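You operate a simulated robot arm through the tools that you are given. There is no shell and no other tool. Be economical: measure what you need, move in short steps, check, and stop when the job is done.

You are at the controls of a simulated two-armed robot. One attempt, no reset.

JOB
Unwind and reset the cable reel, then power it from the blue socket.
Fine: unwind till the drum is bare, then press the reset button one time only; its white plug into the blue socket before the blue breaker goes on; the reel's lamp must light; shut the cabinet door; leave the other switches as they are.
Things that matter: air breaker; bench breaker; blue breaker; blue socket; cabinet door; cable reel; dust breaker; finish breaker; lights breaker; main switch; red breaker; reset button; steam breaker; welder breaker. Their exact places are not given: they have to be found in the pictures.

The check looks at the end state, three seconds after you hand in, the way a careful person would. Anything else that was tipped, shoved, dropped, spilled or broken makes it a failure.

ROBOT AND FRAMES
Two 7-joint arms with two-finger parallel grippers on one trunk, on a base that drives. Base frame: it is fixed to the floor where the robot stands at the start and does not move with it; the origin is under the middle of the robot, x ahead of it, y to its left, z up. Readings come in mm, rad, newtons and seconds.
The left shoulder is at the start at [50, 187, 1060], the right one opposite. With the tool pointing down near the work surface each hand reaches from about 100 to 660 mm from the robot's upright axis, wherever it stands, measured 20 degrees to its own side. Places, roughly: air breaker [-300, 1900, 1300]; bench breaker [-100, 1800, 1300]; blue breaker [-200, 1900, 1100]; blue socket [300, 1900, 1000]; cabinet door [-700, 1700, 1300]; cable reel [700, 0, 800]; dust breaker [-200, 1900, 1300]; finish breaker [-100, 1800, 1300]; lights breaker [-400, 1900, 1100]; main switch [-400, 1900, 1400]; red breaker [-300, 1900, 1100]; reset button [600, 100, 600]; steam breaker [-400, 1900, 1300]; welder breaker [-400, 1900, 1300]; yellow breaker [-100, 1800, 1100]. Payload 3.43 kg a hand.
The TCP of each hand is the grasp point between the finger pads, 30 mm short of the fingertips. In the tool frame z runs along the fingers and y along their closing line. The gripper opens to 94 mm. The fingers are 28 mm wide and 10 mm thick; the gripper's body (50 by 96 mm) begins 55 mm behind the TCP.
Orientation is that of the tool frame in the base frame, as [roll, pitch, yaw] about the fixed x, y, z axes, in that order (R = Rz(yaw) Ry(pitch) Rx(roll)). With the fingers straight down and closing along the base's y, the tool's x points along the base's -x, its y along +y and its z along -z.

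CONTROLS
- The arms move only by the tool drive_tool. It takes "left_series", "right_series" or both (then of equal length, played together; a hand with none holds still); each is a list of rows, each a list of 3 entries, a list of its own where there are three numbers: the turn, a rotation vector about the base's x, y, z in rad, then the shift along the base's x, y, z in mm, then the opening in per cent of the stroke, from 0 (shut) to 100 (fully open). In form: [[[rx, ry, rz], [dx, dy, dz], fingers], ...]. A call has 1 to 20 rows; each row is the pose to reach, as a shift and turn from the pose commanded when the call began. Each row takes 0.2 s and may step no farther than 50 mm and 0.15 rad from the row before; otherwise, or with a gripper value out of range, the whole call is refused. Where a pose cannot be reached the arm comes as near as it can. A force on the tool above 90 N (or 10 N above the force at the start of the call, whichever is more), or a blocked arm, ends the call early, and 0.2 s more pass. Each finger travels about 153 mm/s and halts on what it meets, pressing with about 25 N; the grip force reading is that of the motor and also rises with nothing between the fingers. The clock runs only during rows and for 0.2 s after the last one: add rows that repeat a pose to give the fingers time. It gives the time, the measured TCP pose, the force on the tool (base axes), the opening and the grip force at its end, in the units of the frame above (readings bear some noise), with the torque about the TCP (base axes, N m) and any sound that the robot's microphone picked up.
- Cameras (640 x 400 px; columns grow to the right, rows downward): "scene" is now at [148.3, 2, 1230]; the picture's right is [-0.00, -1.00, 0.00], its down [-0.50, 0.00, -0.86] and it looks along [0.86, -0.00, -0.50] (base axes); focal length 214 px, centre (320, 200). "left" rides on the left gripper at [76, -14, -102] in its tool frame; the picture's right is [0.18, 0.98, 0.00], its down [-0.75, 0.14, -0.64] and it looks along [-0.63, 0.12, 0.77] (tool axes); focal length 243 px, centre (320, 200). "right" rides on the right gripper at [76, 14, -102] in its tool frame; the picture's right is [-0.18, 0.98, 0.00], its down [-0.75, -0.14, -0.64] and it looks along [-0.63, -0.12, 0.77] (tool axes); focal length 243 px, centre (320, 200).
- get_image(camera): a new picture of that camera. It takes no simulated time.
- lift_body(by): slides the trunk up (or, below 0, down) by that many mm; the arms and the scene camera ride with it, the base frame stays. It gives what a move gives, with no picture.
- base_move(legs): drives the robot by 1 to 6 legs, each [ahead, left, turn to the left] in mm, mm and rad, along the robot's own axes; the way and the turn of a leg run together, so that a leg with both is an arc; at most 1500 mm and 3.142 rad a leg. The arms and the cameras ride along, it lands a little off, and it stops where it bumps. It gives what a move gives.
- head_to(pan, tilt): turns the head with the scene camera to pan (to the left, within 1.396 rad either way) and tilt (down, from -0.506 to 1.204), counted from straight ahead of the robot. It gives what a move gives.
- measure_at(camera, pixels): for up to 12 pixels [column, row] of the newest picture of that camera ("zoom" is the newest enlarged one), the place [x, y, z] in the base frame of the surface seen there, good to about 2 mm. It takes no simulated time.
- inspect(camera, box): a new picture of the part [left, top, right, bottom] of that camera's present view, enlarged. It takes no simulated time.
- finish_job(): hands the job in; it is judged then, once.

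Work in short steps. Measure before you move; look again where a grasp or a placing could have gone wrong, and mend it. You have 80 turns and 58 pictures in all, those below and enlarged ones among them. Open the grippers and draw the arms clear of the work before you hand the job in, unless the task says otherwise; then end with one line.

The tools are called after ">>>" by a JSON object that holds its "op" and its "data". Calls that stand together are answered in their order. drive_tool: Moves the arms, as the interface text tells. Its arguments: {"type":"object","properties":{"left_series":{"type":"array","items":{"type":"array"}},"right_series":{"type":"array","items":{"type":"array"}}},"required":[]} The other tools are called the same way: lift_body (by) slides the trunk up or down; base_move (legs) drives the base; head_to (pan, tilt) turns the head that bears the scene camera; get_image (camera) takes a picture; measure_at (camera, pixels) gives the place of the surface under pixels of a picture; inspect (camera, box) takes an enlarged picture of a part of a camera's view; finish_job () hands the job in.

At the start:

```text
t: 0.0
left_ee_pos: [430.7, 274.7, 1138.7]
left_orientation: [-3.141, 0.0, 3.139]
left_contact_force: [-0.4, -0.7, -0.2]
left_torque: [0.0, 0.01, 0.02]
left_finger_gap: 93.8
left_gripper_force: 0.0
right_ee_pos: [377.5, -141.4, 1160.0]
right_orientation: [-3.141, 0.0, 3.141]
right_contact_force: [-0.2, 0.4, -0.3]
right_torque: [0.0, 0.02, -0.04]
right_finger_gap: 94.0
right_gripper_force: 0.0
trunk travel left (down, up): [-275.0, 157.0]
robot x, y, heading: [-2.4, -2.0, 0.001]
head pan, tilt: [-0.002, 0.529]
```

scene: 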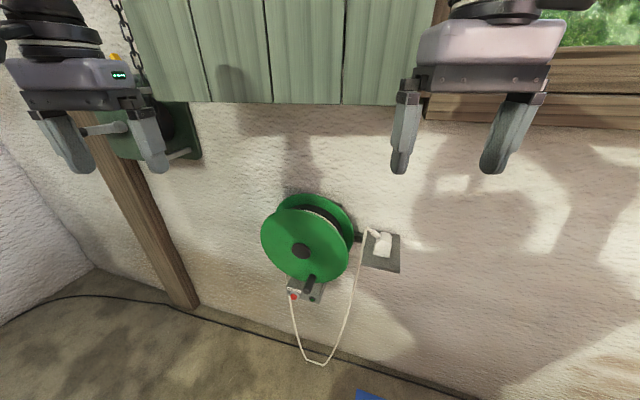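
right: 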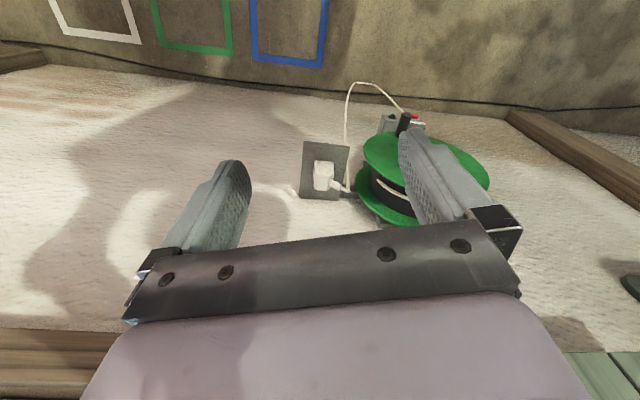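
left: 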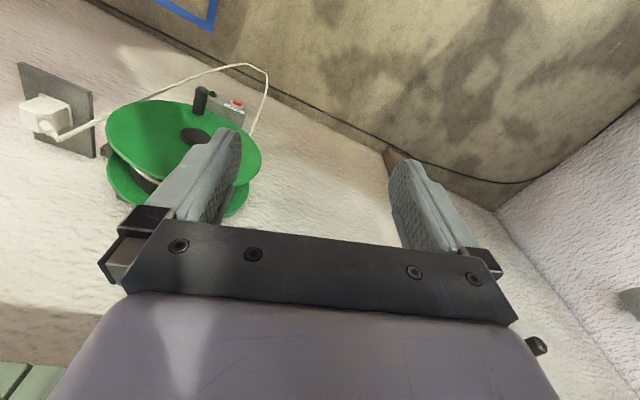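

The reel is at about (305,240) in the scene, with its crank handle near (310,283), the button box near (305,292) and the plug near (382,243). I'll enlarge that part.

>>> {"op": "inspect", "data": {"camera": "scene", "box": [240, 180, 420, 310]}}

>>> {"op": "measure_at", "data": {"camera": "scene", "pixels": [[301, 250], [310, 276], [308, 289], [294, 296], [312, 298], [383, 243], [370, 233], [395, 265], [265, 235], [345, 260], [300, 215], [380, 270]]}}

```text
3.08 times, centred on (330, 245) of scene
```

zoom: 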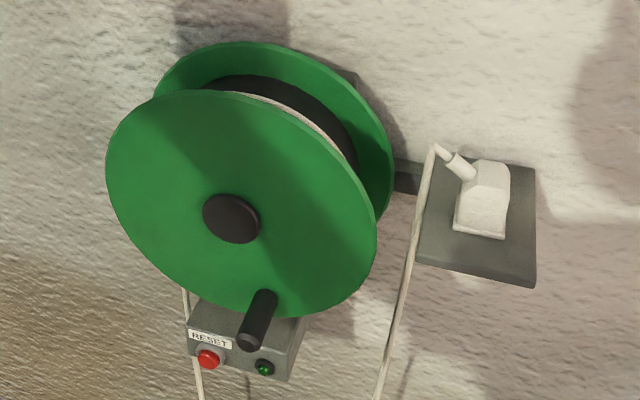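

```text
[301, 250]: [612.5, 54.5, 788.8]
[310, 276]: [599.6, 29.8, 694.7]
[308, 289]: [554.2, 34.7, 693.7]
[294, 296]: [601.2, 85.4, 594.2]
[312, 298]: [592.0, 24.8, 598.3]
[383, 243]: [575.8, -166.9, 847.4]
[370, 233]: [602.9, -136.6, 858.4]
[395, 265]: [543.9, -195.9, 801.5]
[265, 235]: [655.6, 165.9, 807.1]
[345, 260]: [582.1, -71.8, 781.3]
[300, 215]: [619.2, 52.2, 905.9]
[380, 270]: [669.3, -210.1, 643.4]
```

Next I take finer points on the reel, handle, buttons and plug from the enlarged picture. I'll also look for where the cable leaves the drum.

>>> {"op": "measure_at", "data": {"camera": "zoom", "pixels": [[230, 222], [125, 190], [365, 250], [235, 105], [210, 290], [249, 342], [262, 300], [208, 358], [264, 367], [480, 185], [480, 222], [520, 270]]}}

>>> {"op": "inspect", "data": {"camera": "left", "box": [10, 40, 290, 215]}}

```text
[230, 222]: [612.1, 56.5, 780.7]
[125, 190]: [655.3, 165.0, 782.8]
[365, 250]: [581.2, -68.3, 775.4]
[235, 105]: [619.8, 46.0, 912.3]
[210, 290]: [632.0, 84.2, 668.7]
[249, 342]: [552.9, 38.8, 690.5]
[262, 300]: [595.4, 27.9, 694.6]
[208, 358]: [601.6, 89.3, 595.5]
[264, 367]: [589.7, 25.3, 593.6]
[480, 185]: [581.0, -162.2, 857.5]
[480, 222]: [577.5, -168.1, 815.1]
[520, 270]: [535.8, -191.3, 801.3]
```

```text
2.29 times, centred on (150, 128) of left
```

zoom: 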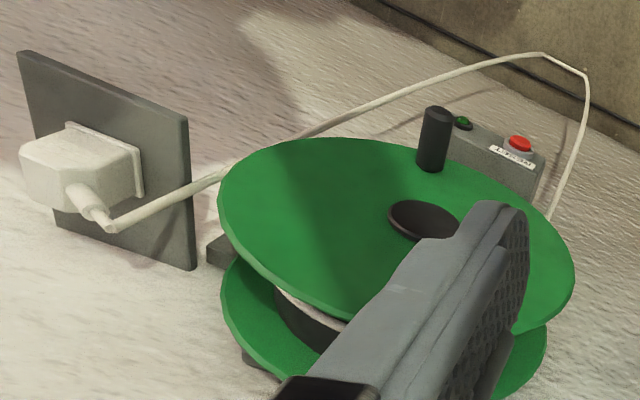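

The plate's attitude (flat shelf or upright) is unclear, so I measure its corners and the plug in this picture.

>>> {"op": "measure_at", "data": {"camera": "zoom", "pixels": [[25, 62], [180, 122], [185, 255], [75, 225], [45, 165], [75, 140], [120, 160], [80, 195], [110, 225], [160, 205], [225, 255], [130, 185]]}}

>>> {"op": "measure_at", "data": {"camera": "scene", "pixels": [[367, 264], [398, 268], [398, 238], [450, 200], [450, 300], [200, 200], [260, 300], [388, 236], [384, 255], [377, 245], [365, 232], [374, 230]]}}

```text
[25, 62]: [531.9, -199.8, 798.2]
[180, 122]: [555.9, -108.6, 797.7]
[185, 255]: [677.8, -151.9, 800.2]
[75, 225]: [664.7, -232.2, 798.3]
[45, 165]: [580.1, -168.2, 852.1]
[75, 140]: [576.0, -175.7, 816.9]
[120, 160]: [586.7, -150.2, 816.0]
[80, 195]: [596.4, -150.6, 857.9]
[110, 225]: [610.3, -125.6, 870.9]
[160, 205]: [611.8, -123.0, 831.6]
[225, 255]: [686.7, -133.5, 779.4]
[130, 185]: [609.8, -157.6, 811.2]
```

```text
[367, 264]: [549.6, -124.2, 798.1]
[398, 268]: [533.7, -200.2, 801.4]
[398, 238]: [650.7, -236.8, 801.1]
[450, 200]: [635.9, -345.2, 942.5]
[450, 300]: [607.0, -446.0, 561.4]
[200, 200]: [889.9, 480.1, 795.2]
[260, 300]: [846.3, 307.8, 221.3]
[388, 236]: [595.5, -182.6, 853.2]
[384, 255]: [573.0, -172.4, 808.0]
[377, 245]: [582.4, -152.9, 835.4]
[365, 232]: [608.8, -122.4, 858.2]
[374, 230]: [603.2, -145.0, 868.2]
```

The shelf is flat at z≈800 with the plug standing on it pins down. The reel axis points out along about (-0.953, 0.303, 0), its centre is near [618,48,788] and the crank handle is at radius ~101. I bring the left hand level with the crank, pointing along the axis and ~110 mm short of it.

>>> {"op": "drive_tool", "data": {"left_series": [[[-0.0201, -0.1298, -0.0201], [0, -17, -37], 100], [[-0.0402, -0.2596, -0.0402], [0, -34, -75], 100], [[-0.0604, -0.3894, -0.0604], [0, -52, -112], 100], [[-0.0805, -0.5192, -0.0805], [0, -69, -150], 100], [[-0.1006, -0.649, -0.1006], [0, -86, -187], 100], [[-0.1207, -0.7789, -0.1207], [0, -103, -224], 100], [[-0.1408, -0.9087, -0.1408], [5, -121, -262], 100], [[-0.1609, -1.0385, -0.1609], [10, -138, -299], 100], [[-0.1811, -1.1683, -0.1811], [15, -155, -337], 100], [[-0.2012, -1.2981, -0.2012], [20, -172, -374], 100], [[-0.2213, -1.4279, -0.2213], [25, -190, -412], 100], [[-0.2414, -1.5577, -0.2414], [31, -207, -449], 100], [[-0.2414, -1.5577, -0.2414], [31, -207, -449], 100]]}}

>>> {"op": "get_image", "data": {"camera": "left"}}

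>>> {"op": "get_image", "data": {"camera": "scene"}}

```text
t: 2.8
left_ee_pos: [463.0, 198.1, 898.3]
left_orientation: [-0.325, 1.57, -0.634]
left_contact_force: [0.3, -0.4, 0.8]
left_torque: [0.0, 0.02, 0.01]
left_finger_gap: 94.2
left_gripper_force: 0.1
left hand out of reach, approached as far as the arm can: row 8, 9, 10, 11, 12, 13
right_ee_pos: [378.5, -142.2, 1161.3]
right_orientation: [3.141, -0.001, 3.141]
right_contact_force: [0.5, -0.2, -0.5]
right_torque: [0.01, 0.01, 0.01]
right_finger_gap: 94.1
right_gripper_force: 0.1
trunk travel left (down, up): [-275.0, 157.0]
robot x, y, heading: [1.9, 0.9, 0.0]
head pan, tilt: [-0.002, 0.529]
```

```text
52 pictures are left
```

left: 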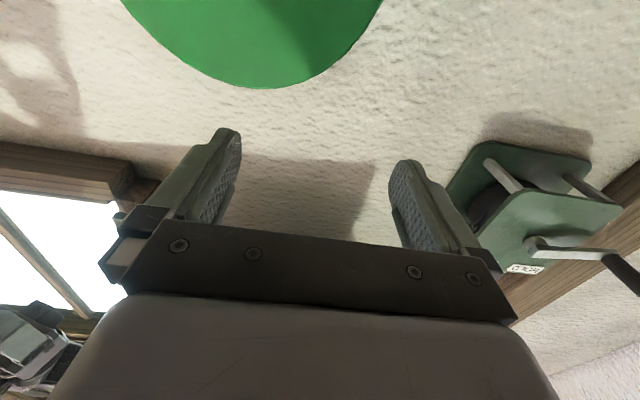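

```text
51 pictures are left
```

scene: 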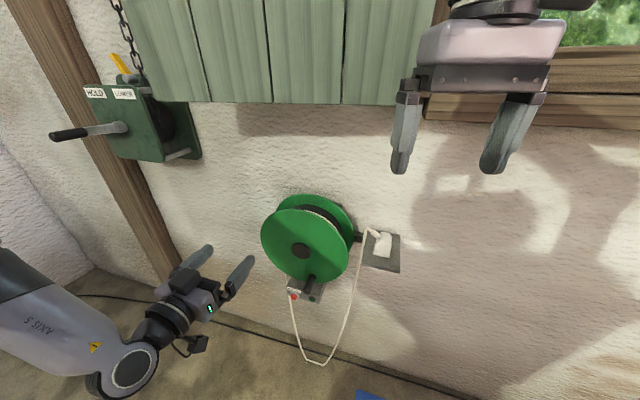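

The pose was out of reach: the hand is too near the body and the shoulder too high. I back off, turn the base 0.307 rad to the right so the left shoulder faces the reel axis, and lower the trunk.

>>> {"op": "base_move", "data": {"legs": [[-120, 0, 0], [0, 0, -0.307]]}}

>>> {"op": "lift_body", "data": {"by": -170}}

>>> {"op": "get_image", "data": {"camera": "scene"}}

```text
t: 5.0
left_ee_pos: [379.2, 49.5, 898.5]
left_orientation: [1.311, 1.57, 0.7]
left_contact_force: [-1.1, 0.5, -0.6]
left_torque: [0.01, 0.0, -0.02]
left_finger_gap: 94.0
left_gripper_force: 0.0
right_ee_pos: [197.4, -249.6, 1160.1]
right_orientation: [-3.141, -0.001, 2.833]
right_contact_force: [-0.1, 0.4, 0.8]
right_torque: [-0.01, 0.03, -0.02]
right_finger_gap: 94.2
right_gripper_force: 0.0
trunk travel left (down, up): [-275.0, 157.0]
robot x, y, heading: [-119.6, -1.3, -0.309]
head pan, tilt: [-0.002, 0.529]
```

```text
t: 7.0
left_ee_pos: [379.0, 49.4, 728.5]
left_orientation: [1.92, 1.57, 1.302]
left_contact_force: [0.4, -0.8, 0.2]
left_torque: [0.05, 0.01, 0.0]
left_finger_gap: 94.1
left_gripper_force: 0.2
right_ee_pos: [196.3, -249.3, 990.1]
right_orientation: [3.14, 0.001, 2.832]
right_contact_force: [0.8, 0.2, -0.2]
right_torque: [-0.02, -0.03, -0.03]
right_finger_gap: 93.9
right_gripper_force: 0.1
trunk travel left (down, up): [-105.0, 327.0]
robot x, y, heading: [-124.1, -4.0, -0.308]
head pan, tilt: [-0.002, 0.529]
```

```text
50 pictures are left
```

scene: 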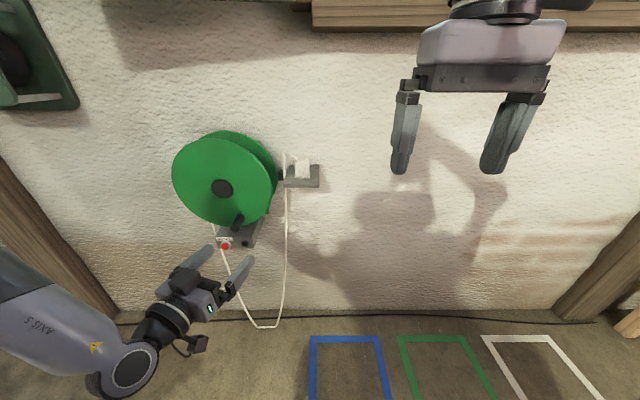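

The hand is pointing right but its heading is now 0.309 rad too far to the right. I turn it back in place first, which also shows how the commanded pose is counted.

>>> {"op": "drive_tool", "data": {"left_series": [[[0, 0, 0.1], [0, 0, 0], 100], [[0, 0, 0.2], [0, 0, 0], 100], [[0, 0, 0.309], [0, 0, 0], 100]]}}

>>> {"op": "measure_at", "data": {"camera": "scene", "pixels": [[222, 188], [237, 225], [240, 220], [176, 185], [268, 188], [222, 140], [200, 215], [224, 245], [246, 243]]}}

```text
t: 7.8
left_ee_pos: [389.0, 70.7, 755.3]
left_orientation: [3.032, 1.57, 2.728]
left_contact_force: [0.0, -0.8, 0.3]
left_torque: [0.0, -0.01, 0.02]
left_finger_gap: 93.8
left_gripper_force: 0.1
left hand out of reach, approached as far as the arm can: row 1, 2, 3
right_ee_pos: [197.2, -249.4, 990.5]
right_orientation: [3.141, -0.001, 2.834]
right_contact_force: [-0.3, -0.4, 0.7]
right_torque: [-0.01, -0.02, -0.02]
right_finger_gap: 94.0
right_gripper_force: 0.0
trunk travel left (down, up): [-105.0, 327.0]
robot x, y, heading: [-120.6, 0.0, -0.305]
head pan, tilt: [-0.002, 0.529]
```

```text
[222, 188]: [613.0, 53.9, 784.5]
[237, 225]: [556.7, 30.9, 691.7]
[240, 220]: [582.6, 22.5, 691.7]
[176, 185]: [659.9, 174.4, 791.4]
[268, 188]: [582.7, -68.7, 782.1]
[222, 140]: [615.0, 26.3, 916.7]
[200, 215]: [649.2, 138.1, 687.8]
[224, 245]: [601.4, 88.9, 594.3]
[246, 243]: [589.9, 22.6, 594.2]
```

The hand is still short of its commanded pose. I shift it outward in small steps toward the pre-grasp point, where there should be more reach.

>>> {"op": "drive_tool", "data": {"left_series": [[[0, 0, 0], [40, -3, 0], 100], [[0, 0, 0], [80, -6, -20], 100], [[0, 0, 0], [95, -9, -60], 100], [[0, 0, 0], [95, -9, -60], 100]]}}

```text
t: 8.8
left_ee_pos: [479.4, 83.3, 734.3]
left_orientation: [-3.014, 1.569, 2.962]
left_contact_force: [-0.5, -0.4, -0.7]
left_torque: [0.0, 0.0, -0.01]
left_finger_gap: 93.9
left_gripper_force: 0.0
left hand out of reach, approached as far as the arm can: row 2, 3, 4
right_ee_pos: [196.5, -250.7, 990.2]
right_orientation: [-3.141, 0.0, 2.834]
right_contact_force: [0.0, 0.0, 0.4]
right_torque: [0.01, -0.01, 0.01]
right_finger_gap: 93.9
right_gripper_force: 0.0
trunk travel left (down, up): [-105.0, 327.0]
robot x, y, heading: [-121.9, 2.7, -0.306]
head pan, tilt: [-0.002, 0.529]
```

Lateral and downward reach still fall short, so I lower the trunk to level the shoulder with the reel axis and try again.

>>> {"op": "lift_body", "data": {"by": -100}}

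>>> {"op": "drive_tool", "data": {"left_series": [[[0, 0, 0], [5, -8, 30], 100], [[0, 0, 0], [10, -22, 57], 100], [[0, 0, 0], [10, -22, 57], 100]]}}

>>> {"op": "get_image", "data": {"camera": "scene"}}

```text
t: 10.1
left_ee_pos: [478.8, 84.2, 634.9]
left_orientation: [0.434, 1.569, 0.127]
left_contact_force: [-0.2, 0.8, 0.1]
left_torque: [0.01, -0.02, 0.01]
left_finger_gap: 94.1
left_gripper_force: 0.1
right_ee_pos: [197.2, -249.9, 890.9]
right_orientation: [-3.141, -0.001, 2.833]
right_contact_force: [-0.6, 0.3, 0.8]
right_torque: [-0.03, 0.03, -0.02]
right_finger_gap: 94.2
right_gripper_force: 0.1
trunk travel left (down, up): [-5.0, 427.0]
robot x, y, heading: [-117.6, -1.0, -0.308]
head pan, tilt: [-0.002, 0.529]
```

```text
t: 10.9
left_ee_pos: [489.0, 64.7, 694.1]
left_orientation: [-3.138, 1.569, 2.839]
left_contact_force: [0.1, 0.1, 0.4]
left_torque: [-0.02, 0.02, -0.01]
left_finger_gap: 93.9
left_gripper_force: 0.0
right_ee_pos: [197.0, -249.4, 891.1]
right_orientation: [-3.141, 0.001, 2.832]
right_contact_force: [0.6, -0.9, -0.8]
right_torque: [-0.02, 0.01, -0.02]
right_finger_gap: 94.2
right_gripper_force: 0.1
trunk travel left (down, up): [-5.0, 427.0]
robot x, y, heading: [-119.7, 1.4, -0.306]
head pan, tilt: [-0.002, 0.529]
```

```text
49 pictures are left
```

scene: 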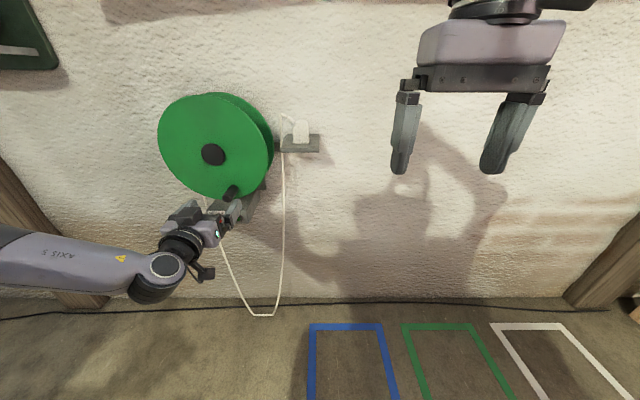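

The hand now holds the right heading at [489,65,694]. I do a dry run of the full crank circle here, clear of the handle, to check that it is reachable.

>>> {"op": "drive_tool", "data": {"left_series": [[[0, 0, 0], [-10.6, -33.4, 18.1], 100], [[0, 0, 0], [-18.3, -57.6, 48.2], 100], [[0, 0, 0], [-21.9, -69.0, 85.7], 100], [[0, 0, 0], [-20.9, -65.8, 125], 100], [[0, 0, 0], [-15.4, -48.5, 160], 100], [[0, 0, 0], [-6.3, -19.8, 185.4], 100], [[0, 0, 0], [5.1, 15.9, 197.4], 100], [[0, 0, 0], [17, 53.4, 194], 100], [[0, 0, 0], [27.6, 86.7, 175.9], 100], [[0, 0, 0], [35.3, 110.9, 145.8], 100], [[0, 0, 0], [38.9, 122.4, 108.3], 100], [[0, 0, 0], [37.9, 119.1, 69], 100], [[0, 0, 0], [32.4, 101.9, 34], 100], [[0, 0, 0], [23.3, 73.2, 8.6], 100], [[0, 0, 0], [11.9, 37.5, -3.4], 100], [[0, 0, 0], [0, 0, 0], 100], [[0, 0, 0], [0, 0, 0], 100]]}}

>>> {"op": "inspect", "data": {"camera": "scene", "box": [150, 85, 330, 235]}}

```text
t: 14.5
left_ee_pos: [486.0, 57.4, 695.8]
left_orientation: [-2.561, 1.57, -2.866]
left_contact_force: [0.1, -0.1, 0.3]
left_torque: [0.0, 0.0, 0.0]
left_finger_gap: 94.1
left_gripper_force: 0.0
right_ee_pos: [197.3, -249.3, 890.2]
right_orientation: [-3.141, -0.001, 2.833]
right_contact_force: [-0.6, -0.2, -0.3]
right_torque: [0.01, 0.02, 0.05]
right_finger_gap: 94.2
right_gripper_force: 0.1
trunk travel left (down, up): [-5.0, 427.0]
robot x, y, heading: [-118.8, 4.0, -0.31]
head pan, tilt: [-0.002, 0.529]
```

```text
2.67 times, centred on (240, 160) of scene
```

zoom: 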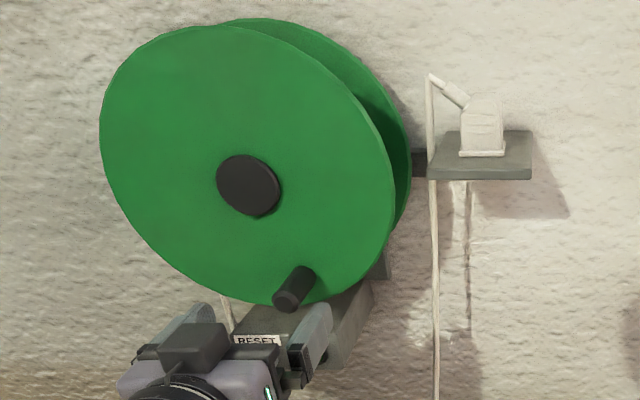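

The whole circle is reachable. Now I measure the handle tip, hub and flange edges again from this view.

>>> {"op": "measure_at", "data": {"camera": "zoom", "pixels": [[286, 297], [276, 290], [298, 300], [303, 275], [246, 184], [218, 180], [272, 190], [108, 120], [385, 215], [205, 32], [280, 300], [325, 305]]}}

```text
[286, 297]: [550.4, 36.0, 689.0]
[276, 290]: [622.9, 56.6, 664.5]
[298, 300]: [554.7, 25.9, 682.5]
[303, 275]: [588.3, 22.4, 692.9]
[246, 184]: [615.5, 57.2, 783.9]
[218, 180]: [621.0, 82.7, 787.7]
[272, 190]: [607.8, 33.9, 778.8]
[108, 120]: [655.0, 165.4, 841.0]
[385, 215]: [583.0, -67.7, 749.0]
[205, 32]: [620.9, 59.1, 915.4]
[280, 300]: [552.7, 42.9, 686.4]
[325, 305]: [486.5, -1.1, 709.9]
```

The handle tip centre is at [551,36,688], the hub at [615,58,784] and the crank radius ≈104 at 22° right of bottom. I slide the open hand over the handle along the axis and close.

>>> {"op": "drive_tool", "data": {"left_series": [[[0, 0, 0], [2, -5, -7], 100], [[0, 0, 0], [40, -18, -7], 100], [[0, 0, 0], [81, -31, -7], 100], [[0, 0, 0], [81, -31, -7], 100], [[0, 0, 0], [81, -31, -7], 0], [[0, 0, 0], [81, -31, -7], 0], [[0, 0, 0], [81, -31, -7], 0]]}}

>>> {"op": "inspect", "data": {"camera": "scene", "box": [150, 85, 330, 235]}}

```text
t: 16.1
left_ee_pos: [565.2, 43.1, 694.0]
left_orientation: [-2.879, 1.567, 3.1]
left_contact_force: [5.4, 0.9, -2.4]
left_torque: [-0.07, 0.34, -0.22]
left_finger_gap: 28.7
left_gripper_force: 45.5
left hand out of reach, approached as far as the arm can: row 3, 4, 5, 6, 7
right_ee_pos: [197.8, -250.9, 890.6]
right_orientation: [3.141, 0.0, 2.833]
right_contact_force: [0.9, -0.4, -0.2]
right_torque: [0.02, -0.01, 0.0]
right_finger_gap: 94.1
right_gripper_force: 0.1
trunk travel left (down, up): [-5.0, 427.0]
robot x, y, heading: [-124.2, 0.9, -0.303]
head pan, tilt: [-0.002, 0.529]
```

```text
2.67 times, centred on (240, 160) of scene
```

zoom: 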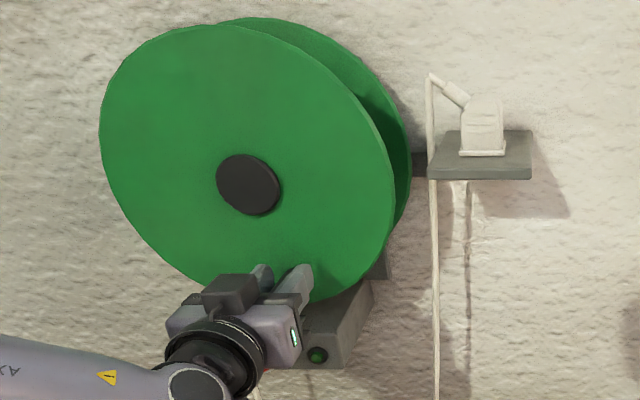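

The handle is gripped (28.7 mm), but the arm is at the edge of its reach. I open, withdraw 70 mm along the axis and drive the base 70 mm ahead, which restores the dry-run geometry.

>>> {"op": "drive_tool", "data": {"left_series": [[[0, 0, 0], [0, 0, 0], 100], [[0, 0, 0], [0, 0, 0], 100], [[0, 0, 0], [-33, 10, 0], 100], [[0, 0, 0], [-67, 12, -4], 100], [[0, 0, 0], [-67, 12, -4], 100]]}}

>>> {"op": "base_move", "data": {"legs": [[60, 0, 0]]}}

>>> {"op": "inspect", "data": {"camera": "scene", "box": [130, 60, 330, 235]}}

```text
t: 17.3
left_ee_pos: [496.5, 54.3, 691.0]
left_orientation: [-2.878, 1.571, 3.1]
left_contact_force: [0.4, 0.6, -0.3]
left_torque: [0.02, 0.0, 0.01]
left_finger_gap: 94.0
left_gripper_force: 0.1
right_ee_pos: [197.7, -249.5, 889.7]
right_orientation: [3.14, -0.001, 2.834]
right_contact_force: [0.4, 0.2, 0.2]
right_torque: [-0.02, -0.02, -0.01]
right_finger_gap: 94.0
right_gripper_force: 0.0
trunk travel left (down, up): [-5.0, 427.0]
robot x, y, heading: [-125.1, -0.2, -0.311]
head pan, tilt: [-0.002, 0.529]
```

```text
t: 18.2
left_ee_pos: [553.2, 37.3, 691.4]
left_orientation: [0.34, 1.571, 0.035]
left_contact_force: [0.1, -0.5, 0.2]
left_torque: [-0.02, -0.01, 0.0]
left_finger_gap: 94.2
left_gripper_force: 0.0
right_ee_pos: [254.3, -268.2, 891.2]
right_orientation: [-3.141, 0.001, 2.833]
right_contact_force: [0.8, 0.6, 0.0]
right_torque: [0.01, -0.01, -0.01]
right_finger_gap: 94.0
right_gripper_force: 0.0
trunk travel left (down, up): [-5.0, 427.0]
robot x, y, heading: [-61.7, -17.0, -0.306]
head pan, tilt: [-0.002, 0.529]
```

```text
2.29 times, centred on (230, 148) of scene
```

zoom: 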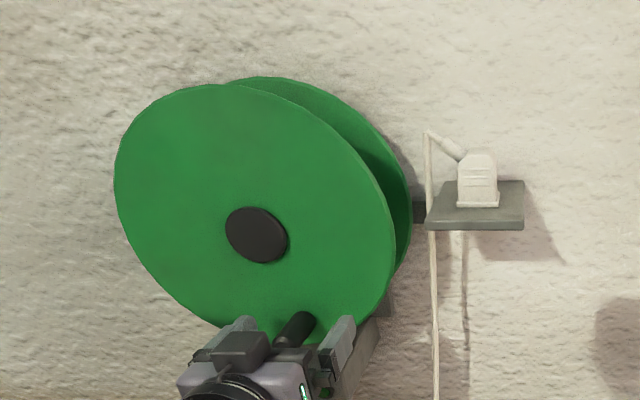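

The handle sits between the open fingers. I go the last 16 mm in, close, and turn the first quarter counterclockwise (bottom to right to top), since the cable leaves the drum's left side downward.

>>> {"op": "drive_tool", "data": {"left_series": [[[0, 0, 0], [16, -6, -3], 100], [[0, 0, 0], [16, -6, -3], 0], [[0, 0, 0], [16, -6, -3], 0], [[0, 0, 0], [16, -6, -3], 0], [[0, 0, 0], [11, -22, 6], 0], [[0, 0, 0], [5.7, -38.3, 19.2], 0], [[0, 0, 0], [-1.2, -60, 52.8], 0], [[0, 0, 0], [-3.7, -67.9, 92.5], 0], [[0, 0, 0], [-3.7, -67.9, 92.5], 0]]}}

>>> {"op": "inspect", "data": {"camera": "scene", "box": [130, 60, 330, 235]}}

```text
t: 20.2
left_ee_pos: [546.8, -32.5, 785.4]
left_orientation: [0.624, 1.563, 0.308]
left_contact_force: [-16.1, -25.2, 0.2]
left_torque: [-0.28, -0.47, 1.49]
left_finger_gap: 26.0
left_gripper_force: 44.7
right_ee_pos: [254.0, -270.1, 889.2]
right_orientation: [3.139, 0.002, 2.831]
right_contact_force: [0.2, 0.0, -0.5]
right_torque: [0.0, -0.02, 0.01]
right_finger_gap: 94.1
right_gripper_force: 0.0
trunk travel left (down, up): [-5.0, 427.0]
robot x, y, heading: [-62.2, -18.5, -0.3]
head pan, tilt: [-0.002, 0.529]
```

```text
2.29 times, centred on (230, 148) of scene
```

zoom: 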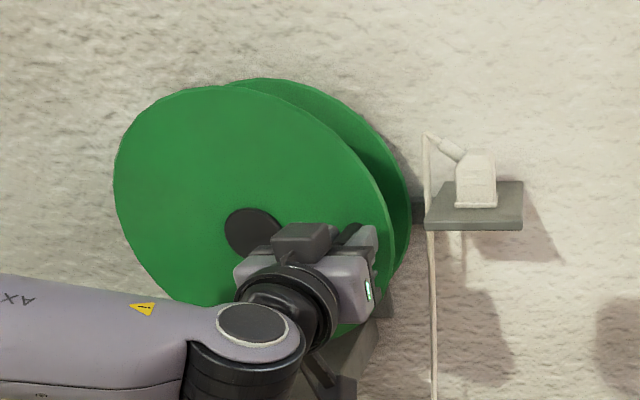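

The drum turns easily (almost no force along z), though I feel about 30 N sideways from a small centre error. I carry on to the top and read the force there.

>>> {"op": "drive_tool", "data": {"left_series": [[[0, 0, 0], [2.3, 7.2, 39.9], 0], [[0, 0, 0], [9, 28.4, 73.8], 0], [[0, 0, 0], [19.2, 60.4, 96.6], 0], [[0, 0, 0], [31.2, 98.2, 104.9], 0], [[0, 0, 0], [31.2, 98.2, 104.9], 0]]}}

```text
t: 21.4
left_ee_pos: [580.4, 71.0, 887.0]
left_orientation: [3.038, 1.564, 2.739]
left_contact_force: [6.6, -0.7, -6.0]
left_torque: [0.33, -0.01, -1.23]
left_finger_gap: 25.9
left_gripper_force: 45.4
right_ee_pos: [254.6, -267.9, 890.7]
right_orientation: [3.141, 0.002, 2.831]
right_contact_force: [-0.6, -1.0, 0.1]
right_torque: [-0.01, 0.01, 0.0]
right_finger_gap: 93.9
right_gripper_force: 0.0
trunk travel left (down, up): [-5.0, 427.0]
robot x, y, heading: [-66.1, -17.4, -0.305]
head pan, tilt: [-0.002, 0.529]
```

Forces at the top are small. I do one full turn from top to top and then look at the drum.

>>> {"op": "drive_tool", "data": {"left_series": [[[0, 0, 0], [12.1, 38, -7.6], 0], [[0, 0, 0], [22.4, 70.3, -29.8], 0], [[0, 0, 0], [29.3, 92.1, -63.4], 0], [[0, 0, 0], [31.8, 100, -103.1], 0], [[0, 0, 0], [29.5, 92.7, -143], 0], [[0, 0, 0], [22.8, 71.6, -176.9], 0], [[0, 0, 0], [12.6, 39.6, -199.7], 0], [[0, 0, 0], [0.6, 1.7, -208], 0], [[0, 0, 0], [-11.5, -36.3, -200.4], 0], [[0, 0, 0], [-21.8, -68.6, -178.2], 0], [[0, 0, 0], [-28.7, -90.3, -144.6], 0], [[0, 0, 0], [-31.2, -98.2, -104.9], 0], [[0, 0, 0], [-28.9, -91, -65], 0], [[0, 0, 0], [-22.2, -69.8, -31.1], 0], [[0, 0, 0], [-12, -37.8, -8.3], 0], [[0, 0, 0], [0, 0, 0], 0]]}}

>>> {"op": "get_image", "data": {"camera": "scene"}}

>>> {"op": "get_image", "data": {"camera": "left"}}

```text
t: 24.9
left_ee_pos: [584.3, 67.5, 887.8]
left_orientation: [3.014, 1.562, 2.707]
left_contact_force: [-3.1, -1.0, -18.1]
left_torque: [-0.53, -1.08, -0.9]
left_finger_gap: 25.7
left_gripper_force: 45.0
right_ee_pos: [255.1, -267.3, 890.0]
right_orientation: [-3.141, 0.001, 2.832]
right_contact_force: [-0.9, 0.1, 0.5]
right_torque: [0.01, 0.01, 0.0]
right_finger_gap: 94.0
right_gripper_force: 0.1
trunk travel left (down, up): [-5.0, 427.0]
robot x, y, heading: [-63.4, -21.3, -0.31]
head pan, tilt: [-0.002, 0.529]
```

```text
44 pictures are left
```

scene: 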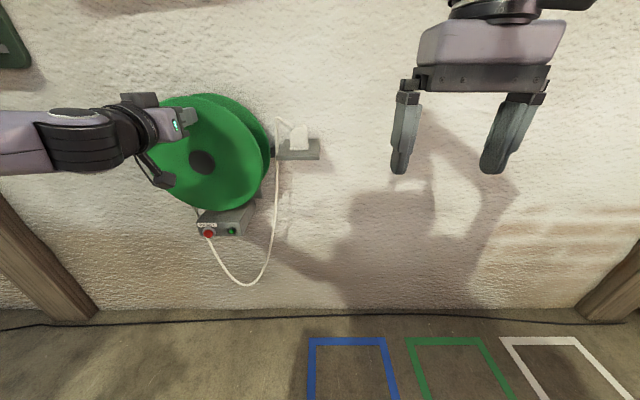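

```text
43 pictures are left
```

left: 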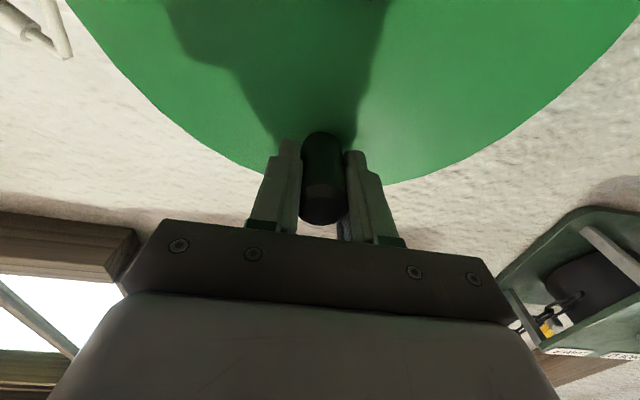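

The cable loop rose from near the floor (z≈40) to z≈310 — lowest point now at (250,283) — so this direction winds in. I reverse: two full turns clockwise, then look.

>>> {"op": "drive_tool", "data": {"left_series": [[[0, 0, 0], [-12, -37.8, -8.3], 0], [[0, 0, 0], [-22.2, -69.8, -31.1], 0], [[0, 0, 0], [-28.9, -91, -65], 0], [[0, 0, 0], [-31.2, -98.2, -104.9], 0], [[0, 0, 0], [-28.7, -90.3, -144.6], 0], [[0, 0, 0], [-21.8, -68.6, -178.2], 0], [[0, 0, 0], [-11.5, -36.3, -200.4], 0], [[0, 0, 0], [0.6, 1.7, -208], 0], [[0, 0, 0], [12.6, 39.6, -199.7], 0], [[0, 0, 0], [22.8, 71.6, -176.9], 0], [[0, 0, 0], [29.5, 92.7, -143], 0], [[0, 0, 0], [31.8, 100, -103.1], 0], [[0, 0, 0], [29.3, 92.1, -63.4], 0], [[0, 0, 0], [22.4, 70.3, -29.8], 0], [[0, 0, 0], [12.1, 38, -7.6], 0], [[0, 0, 0], [0, 0, 0], 0]]}}

>>> {"op": "drive_tool", "data": {"left_series": [[[0, 0, 0], [-12, -37.8, -8.3], 0], [[0, 0, 0], [-22.2, -69.8, -31.1], 0], [[0, 0, 0], [-28.9, -91, -65], 0], [[0, 0, 0], [-31.2, -98.2, -104.9], 0], [[0, 0, 0], [-28.7, -90.3, -144.6], 0], [[0, 0, 0], [-21.8, -68.6, -178.2], 0], [[0, 0, 0], [-11.5, -36.3, -200.4], 0], [[0, 0, 0], [0.6, 1.7, -208], 0], [[0, 0, 0], [12.6, 39.6, -199.7], 0], [[0, 0, 0], [22.8, 71.6, -176.9], 0], [[0, 0, 0], [29.5, 92.7, -143], 0], [[0, 0, 0], [31.8, 100, -103.1], 0], [[0, 0, 0], [29.3, 92.1, -63.4], 0], [[0, 0, 0], [22.4, 70.3, -29.8], 0], [[0, 0, 0], [12.1, 38, -7.6], 0], [[0, 0, 0], [0, 0, 0], 0]]}}

>>> {"op": "get_image", "data": {"camera": "scene"}}

```text
t: 28.2
left_ee_pos: [580.9, 66.8, 888.4]
left_orientation: [-2.304, 1.566, -2.61]
left_contact_force: [6.7, 2.2, -3.7]
left_torque: [0.56, 0.42, -0.69]
left_finger_gap: 25.5
left_gripper_force: 44.9
right_ee_pos: [255.6, -268.4, 889.7]
right_orientation: [-3.142, 0.0, 2.833]
right_contact_force: [0.1, -0.4, -0.3]
right_torque: [-0.01, -0.02, -0.01]
right_finger_gap: 94.3
right_gripper_force: 0.0
trunk travel left (down, up): [-5.0, 427.0]
robot x, y, heading: [-58.6, -17.6, -0.306]
head pan, tilt: [-0.002, 0.529]
```

```text
t: 31.6
left_ee_pos: [585.1, 66.2, 887.9]
left_orientation: [-0.892, 1.569, -1.197]
left_contact_force: [13.0, -0.6, 1.8]
left_torque: [0.59, 0.43, -0.89]
left_finger_gap: 26.0
left_gripper_force: 45.0
right_ee_pos: [255.0, -268.3, 890.4]
right_orientation: [-3.141, 0.0, 2.831]
right_contact_force: [-0.9, -0.4, -0.2]
right_torque: [-0.02, 0.02, 0.02]
right_finger_gap: 93.9
right_gripper_force: 0.1
trunk travel left (down, up): [-5.0, 427.0]
robot x, y, heading: [-59.8, -17.5, -0.309]
head pan, tilt: [-0.002, 0.529]
```

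```text
42 pictures are left
```

scene: 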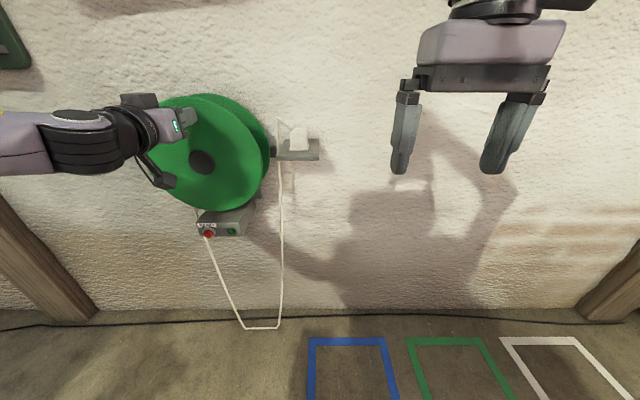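

Clockwise unwinds: the loop now reaches the floor at (260,328). Two more turns, then I look with the right camera to see if the drum shows from there.

>>> {"op": "drive_tool", "data": {"left_series": [[[0, 0, 0], [-12, -37.8, -8.3], 0], [[0, 0, 0], [-22.2, -69.8, -31.1], 0], [[0, 0, 0], [-28.9, -91, -65], 0], [[0, 0, 0], [-31.2, -98.2, -104.9], 0], [[0, 0, 0], [-28.7, -90.3, -144.6], 0], [[0, 0, 0], [-21.8, -68.6, -178.2], 0], [[0, 0, 0], [-11.5, -36.3, -200.4], 0], [[0, 0, 0], [0.6, 1.7, -208], 0], [[0, 0, 0], [12.6, 39.6, -199.7], 0], [[0, 0, 0], [22.8, 71.6, -176.9], 0], [[0, 0, 0], [29.5, 92.7, -143], 0], [[0, 0, 0], [31.8, 100, -103.1], 0], [[0, 0, 0], [29.3, 92.1, -63.4], 0], [[0, 0, 0], [22.4, 70.3, -29.8], 0], [[0, 0, 0], [12.1, 38, -7.6], 0], [[0, 0, 0], [0, 0, 0], 0]]}}

>>> {"op": "get_image", "data": {"camera": "right"}}

>>> {"op": "inspect", "data": {"camera": "scene", "box": [130, 60, 330, 235]}}

```text
t: 32.1
left_ee_pos: [584.1, 64.4, 887.2]
left_orientation: [-0.657, 1.533, -0.869]
left_contact_force: [-7.4, 16.9, 0.2]
left_torque: [0.09, 0.23, -1.5]
left_finger_gap: 30.2
left_gripper_force: 45.2
right_ee_pos: [255.9, -264.7, 890.0]
right_orientation: [-3.141, 0.002, 2.838]
right_contact_force: [-0.8, 0.0, -1.0]
right_torque: [-0.02, 0.01, -0.01]
right_finger_gap: 93.9
right_gripper_force: 0.1
trunk travel left (down, up): [-5.0, 427.0]
robot x, y, heading: [-61.4, -17.1, -0.301]
head pan, tilt: [-0.002, 0.529]
stopped in row 2 (left hand): the force on the tool passed its limit at 101 N (the readings are from after the stop); the commanded pose is now the measured one
```

```text
41 pictures are left
```

right: 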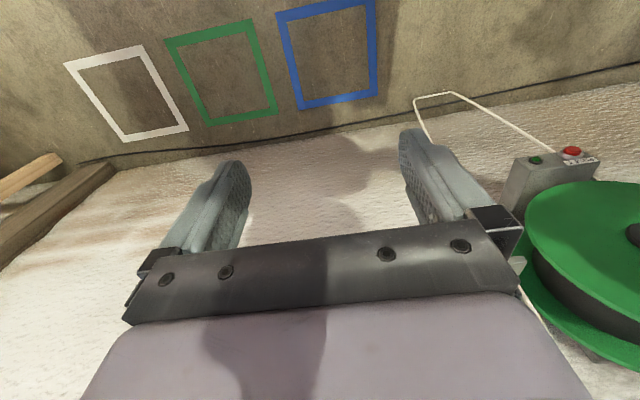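

```text
2.29 times, centred on (230, 148) of scene
```

zoom: 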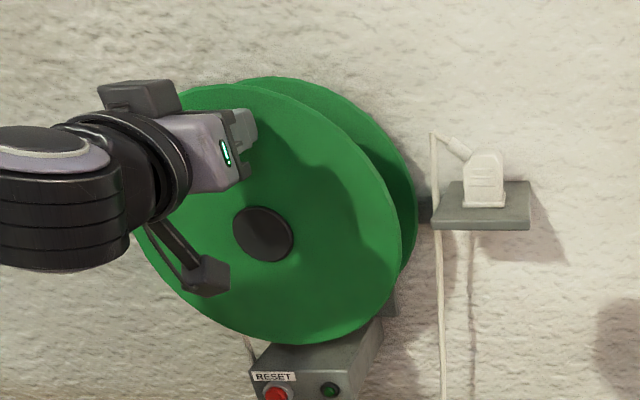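

The drum hit a stop right after the top (101 N). In the right camera the drum between the flanges at (580,290) looks black, so I enlarge it to check that no cable is left.

>>> {"op": "inspect", "data": {"camera": "right", "box": [480, 120, 640, 380]}}

```text
1.54 times, centred on (560, 250) of right
```

zoom: 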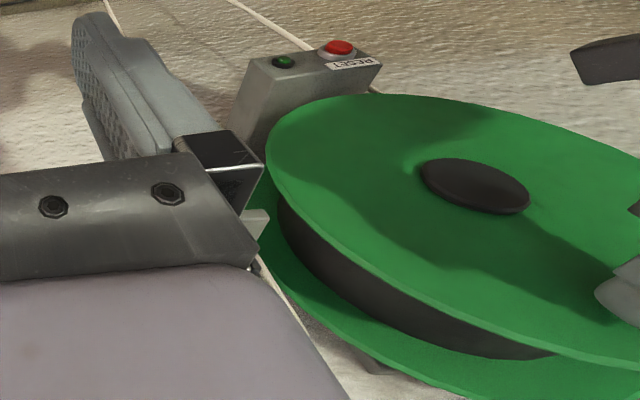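

The drum is bare black all round the visible part. I release the handle and draw back along the axis.

>>> {"op": "drive_tool", "data": {"left_series": [[[0, 0, 0], [0, 0, 0], 100], [[0, 0, 0], [0, 0, 0], 100], [[0, 0, 0], [-40, 12.7, 0], 100], [[0, 0, 0], [-80, 25.4, 0], 100], [[0, 0, 0], [-110, 35, 0], 0], [[0, 0, 0], [-110, 35, 0], 0], [[0, 0, 0], [-110, 35, 0], 0]]}}

>>> {"op": "inspect", "data": {"camera": "scene", "box": [130, 60, 330, 260]}}

```text
t: 33.7
left_ee_pos: [475.1, 93.9, 887.8]
left_orientation: [-0.607, 1.535, -0.83]
left_contact_force: [-0.8, 0.3, -0.2]
left_torque: [0.01, 0.02, -0.05]
left_finger_gap: 0.3
left_gripper_force: 25.3
right_ee_pos: [256.5, -264.4, 890.9]
right_orientation: [3.142, 0.0, 2.839]
right_contact_force: [-0.7, 0.7, 0.4]
right_torque: [0.02, -0.01, 0.0]
right_finger_gap: 93.8
right_gripper_force: 0.0
trunk travel left (down, up): [-5.0, 427.0]
robot x, y, heading: [-62.7, -19.0, -0.306]
head pan, tilt: [-0.002, 0.529]
```

```text
2.00 times, centred on (230, 160) of scene
```

zoom: 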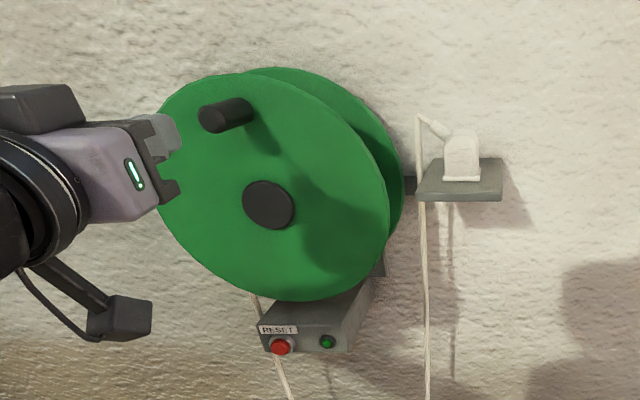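

The handle stays where I left it. Next I measure the red button and the box face.

>>> {"op": "measure_at", "data": {"camera": "zoom", "pixels": [[280, 347], [272, 347], [288, 347], [280, 341], [280, 353], [327, 342], [305, 345], [265, 338], [345, 345], [262, 330]]}}

```text
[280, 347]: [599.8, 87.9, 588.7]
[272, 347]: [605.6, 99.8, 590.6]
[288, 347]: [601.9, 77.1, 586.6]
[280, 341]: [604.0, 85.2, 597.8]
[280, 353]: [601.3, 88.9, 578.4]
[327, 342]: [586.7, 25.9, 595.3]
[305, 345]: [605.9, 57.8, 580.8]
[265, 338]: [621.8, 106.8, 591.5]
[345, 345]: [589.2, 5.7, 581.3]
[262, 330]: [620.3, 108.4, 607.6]
```

The button centre is near [601,88,588] with its front proud of the box face. I bring the closed fingers, tilted 0.4 rad down, to a point ~60 mm in front of it.

>>> {"op": "drive_tool", "data": {"left_series": [[[0.03, 0.095, 0], [5, 3, -43], 0], [[0.06, 0.19, 0], [10, 6, -86], 0], [[0.09, 0.285, 0], [15, 9, -129], 0], [[0.121, 0.381, 0], [21, 12, -172], 0], [[0.121, 0.381, 0], [26, 16, -215], 0], [[0.121, 0.381, 0], [31, 19, -258], 0], [[0.121, 0.381, 0], [37, 22, -301], 0], [[0.121, 0.381, 0], [37, 22, -301], 0]]}}

>>> {"op": "inspect", "data": {"camera": "scene", "box": [130, 120, 330, 280]}}

```text
t: 35.5
left_ee_pos: [511.0, 116.5, 588.0]
left_orientation: [3.101, 1.201, 2.884]
left_contact_force: [0.2, -0.5, 0.3]
left_torque: [-0.01, 0.01, 0.01]
left_finger_gap: 0.2
left_gripper_force: 24.9
right_ee_pos: [255.6, -266.0, 890.0]
right_orientation: [-3.141, 0.0, 2.838]
right_contact_force: [0.1, -0.6, 0.1]
right_torque: [-0.03, 0.01, 0.0]
right_finger_gap: 94.3
right_gripper_force: 0.1
trunk travel left (down, up): [-5.0, 427.0]
robot x, y, heading: [-60.5, -18.3, -0.301]
head pan, tilt: [-0.002, 0.529]
```

```text
2.50 times, centred on (230, 200) of scene
```

zoom: 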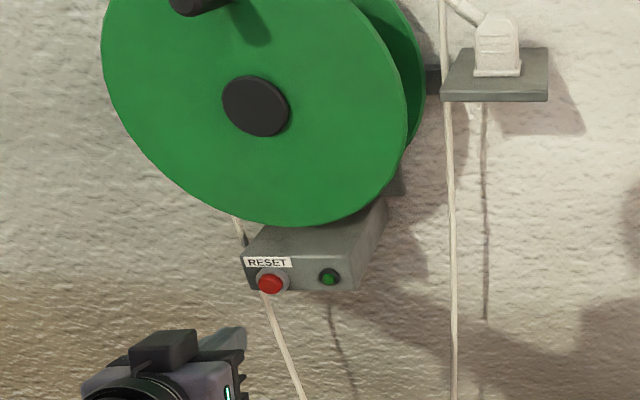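

The hand reached the point. I measure the fingertip against the button before pressing.

>>> {"op": "measure_at", "data": {"camera": "zoom", "pixels": [[240, 332], [232, 334], [270, 284], [261, 284], [279, 284]]}}

```text
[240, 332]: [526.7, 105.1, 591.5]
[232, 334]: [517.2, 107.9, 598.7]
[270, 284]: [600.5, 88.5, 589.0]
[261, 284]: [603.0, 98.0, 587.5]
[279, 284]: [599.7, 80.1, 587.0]
```

The fingertip is in line with the button, about 61 mm away. I press straight along the axis to about 9 mm past contact, once, and come back out.

>>> {"op": "drive_tool", "data": {"left_series": [[[0, 0, 0], [38.1, -12.1, 0], 0], [[0, 0, 0], [52.4, -16.7, 0], 0], [[0, 0, 0], [59.1, -18.8, 0], 0], [[0, 0, 0], [62.9, -20, 0], 0], [[0, 0, 0], [66.7, -21.2, 0], 0], [[0, 0, 0], [66.7, -21.2, 0], 0], [[0, 0, 0], [38.1, -12.1, 0], 0], [[0, 0, 0], [0, 0, 0], 0]]}}

>>> {"op": "inspect", "data": {"camera": "scene", "box": [130, 120, 330, 280]}}

```text
t: 37.3
left_ee_pos: [512.7, 114.9, 590.1]
left_orientation: [3.1, 1.202, 2.883]
left_contact_force: [-0.2, -0.4, 0.0]
left_torque: [0.02, -0.03, -0.01]
left_finger_gap: 0.1
left_gripper_force: 24.5
right_ee_pos: [255.6, -265.4, 890.6]
right_orientation: [-3.141, 0.0, 2.838]
right_contact_force: [-0.3, 0.0, 0.0]
right_torque: [-0.01, -0.01, -0.02]
right_finger_gap: 94.0
right_gripper_force: 0.0
trunk travel left (down, up): [-5.0, 427.0]
robot x, y, heading: [-63.0, -17.9, -0.301]
head pan, tilt: [-0.002, 0.529]
heard: click
```

```text
2.50 times, centred on (230, 200) of scene
```

zoom: 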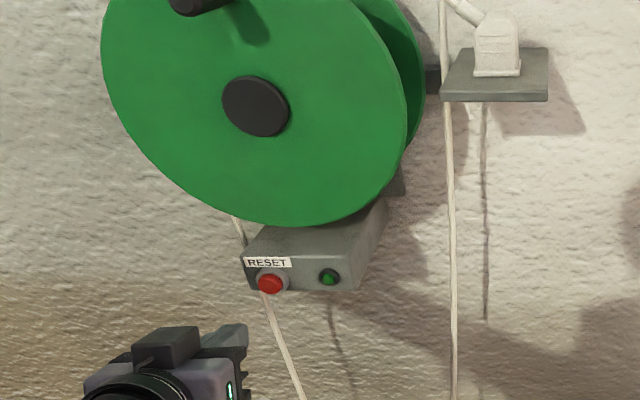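

One click was heard, so the reset is done. Before taking the plug I look left toward the socket wall.

>>> {"op": "head_to", "data": {"pan": 1.39, "tilt": 0.1}}

>>> {"op": "get_image", "data": {"camera": "scene"}}

```text
t: 38.8
left_ee_pos: [513.9, 115.0, 591.1]
left_orientation: [3.1, 1.2, 2.882]
left_contact_force: [0.5, 0.1, -0.3]
left_torque: [0.02, 0.0, 0.05]
left_finger_gap: 0.2
left_gripper_force: 25.1
right_ee_pos: [254.3, -265.4, 889.4]
right_orientation: [-3.141, 0.0, 2.837]
right_contact_force: [-0.4, 0.0, -0.3]
right_torque: [0.0, 0.0, 0.0]
right_finger_gap: 93.8
right_gripper_force: 0.0
trunk travel left (down, up): [-5.0, 427.0]
robot x, y, heading: [-62.8, -16.0, -0.306]
head pan, tilt: [1.389, 0.099]
```

```text
35 pictures are left
```

scene: 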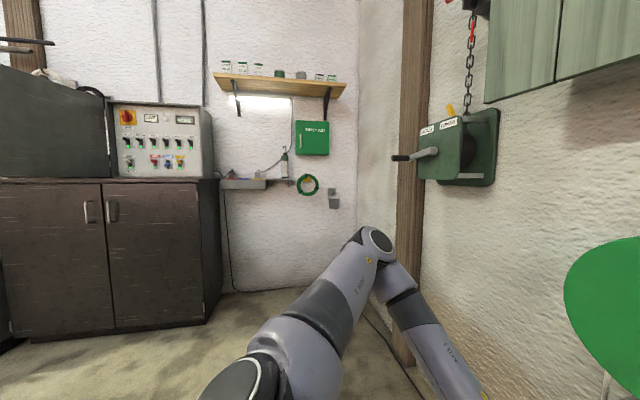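

The breaker panel is at (158,140) and there's something socket-like at (333,198). I enlarge both.

>>> {"op": "inspect", "data": {"camera": "scene", "box": [215, 110, 355, 220]}}

>>> {"op": "inspect", "data": {"camera": "scene", "box": [0, 90, 225, 190]}}

>>> {"op": "measure_at", "data": {"camera": "scene", "pixels": [[333, 190], [333, 204], [308, 184], [245, 183], [290, 220], [345, 220], [165, 140], [125, 118], [330, 240], [150, 250], [230, 183], [375, 200]]}}

```text
3.64 times, centred on (285, 165) of scene
```

zoom: 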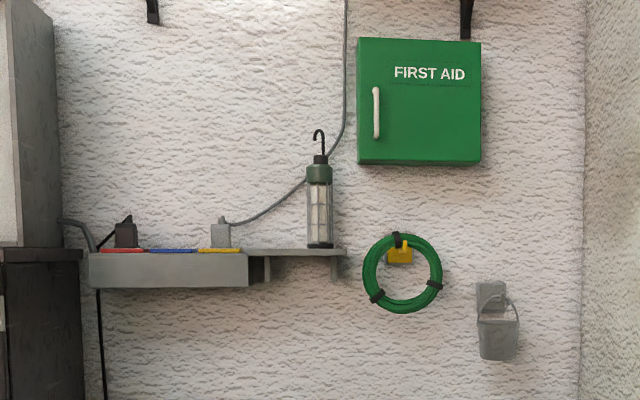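

```text
2.84 times, centred on (112, 140) of scene
```

zoom: 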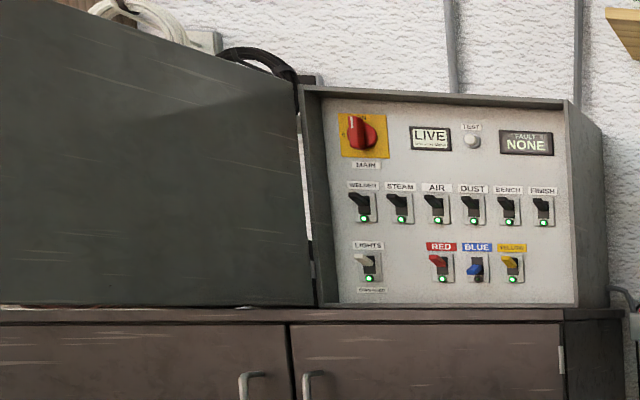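

```text
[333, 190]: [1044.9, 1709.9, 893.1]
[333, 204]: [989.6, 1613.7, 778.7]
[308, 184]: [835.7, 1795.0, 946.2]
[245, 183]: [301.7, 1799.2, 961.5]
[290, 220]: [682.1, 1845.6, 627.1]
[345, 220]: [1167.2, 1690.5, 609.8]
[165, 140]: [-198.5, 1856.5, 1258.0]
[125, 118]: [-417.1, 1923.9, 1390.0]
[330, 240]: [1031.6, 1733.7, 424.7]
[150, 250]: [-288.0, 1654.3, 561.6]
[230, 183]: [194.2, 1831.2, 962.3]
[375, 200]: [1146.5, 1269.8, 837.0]
```

The socket strip is a shelf at z≈975 with upward sockets (red, blue, yellow), so the plug goes in pins down. The blue breaker is off. The room is turned −0.307 rad. I tuck the left hand back to point down, raise the trunk and look forward; the right hand will take the plug.

>>> {"op": "drive_tool", "data": {"left_series": [[[0.044, 0.139, 0], [-40, 0, 0], 0], [[0.089, 0.279, 0], [-85, 0, 10], 0], [[0.133, 0.418, 0], [-120, 0, 35], 0], [[0.177, 0.557, 0], [-145, 0, 70], 0], [[0.222, 0.697, 0], [-160, 0, 105], 0], [[0.266, 0.836, 0], [-165, 0, 135], 0], [[0.31, 0.976, 0], [-165, 0, 150], 0], [[0.3545, 1.115, 0], [-165, 0, 150], 50], [[0.3545, 1.115, 0], [-165, 0, 150], 50]]}}

>>> {"op": "lift_body", "data": {"by": 270}}

>>> {"op": "head_to", "data": {"pan": 0.0, "tilt": 0.7}}

>>> {"op": "get_image", "data": {"camera": "scene"}}

```text
t: 40.8
left_ee_pos: [349.7, 117.9, 735.4]
left_orientation: [3.056, 0.029, 2.85]
left_contact_force: [-0.3, 0.3, 0.0]
left_torque: [0.0, 0.01, 0.0]
left_finger_gap: 47.0
left_gripper_force: 0.0
left hand out of reach, approached as far as the arm can: row 3, 4
right_ee_pos: [255.9, -265.8, 890.5]
right_orientation: [-3.141, 0.0, 2.837]
right_contact_force: [-0.5, 0.0, 0.3]
right_torque: [0.01, 0.02, 0.01]
right_finger_gap: 93.7
right_gripper_force: 0.1
trunk travel left (down, up): [-5.0, 427.0]
robot x, y, heading: [-62.3, -16.1, -0.301]
head pan, tilt: [1.389, 0.099]
```

```text
t: 43.6
left_ee_pos: [348.6, 117.8, 1005.5]
left_orientation: [3.056, 0.031, 2.85]
left_contact_force: [-0.5, -0.2, 0.1]
left_torque: [0.0, 0.0, -0.01]
left_finger_gap: 47.1
left_gripper_force: 0.0
right_ee_pos: [256.3, -265.8, 1160.6]
right_orientation: [3.142, 0.0, 2.839]
right_contact_force: [0.0, 0.5, -0.3]
right_torque: [0.01, 0.02, 0.03]
right_finger_gap: 94.2
right_gripper_force: 0.1
trunk travel left (down, up): [-275.0, 157.0]
robot x, y, heading: [-66.9, -15.8, -0.299]
head pan, tilt: [1.389, 0.099]
```

```text
t: 45.1
left_ee_pos: [348.1, 116.6, 1005.1]
left_orientation: [3.058, 0.031, 2.852]
left_contact_force: [0.4, -1.0, 0.2]
left_torque: [-0.01, 0.0, 0.03]
left_finger_gap: 47.1
left_gripper_force: 0.1
right_ee_pos: [256.1, -265.1, 1159.7]
right_orientation: [3.142, -0.001, 2.838]
right_contact_force: [0.1, 0.0, 0.3]
right_torque: [0.0, 0.02, -0.02]
right_finger_gap: 93.9
right_gripper_force: 0.2
trunk travel left (down, up): [-275.0, 157.0]
robot x, y, heading: [-63.6, -18.2, -0.301]
head pan, tilt: [0.0, 0.7]
```

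```text
32 pictures are left
```

scene: 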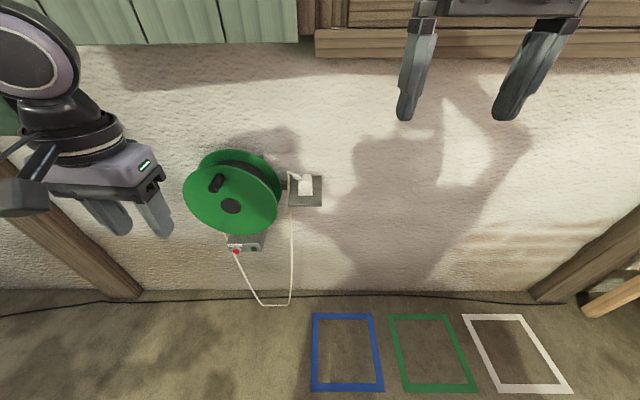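

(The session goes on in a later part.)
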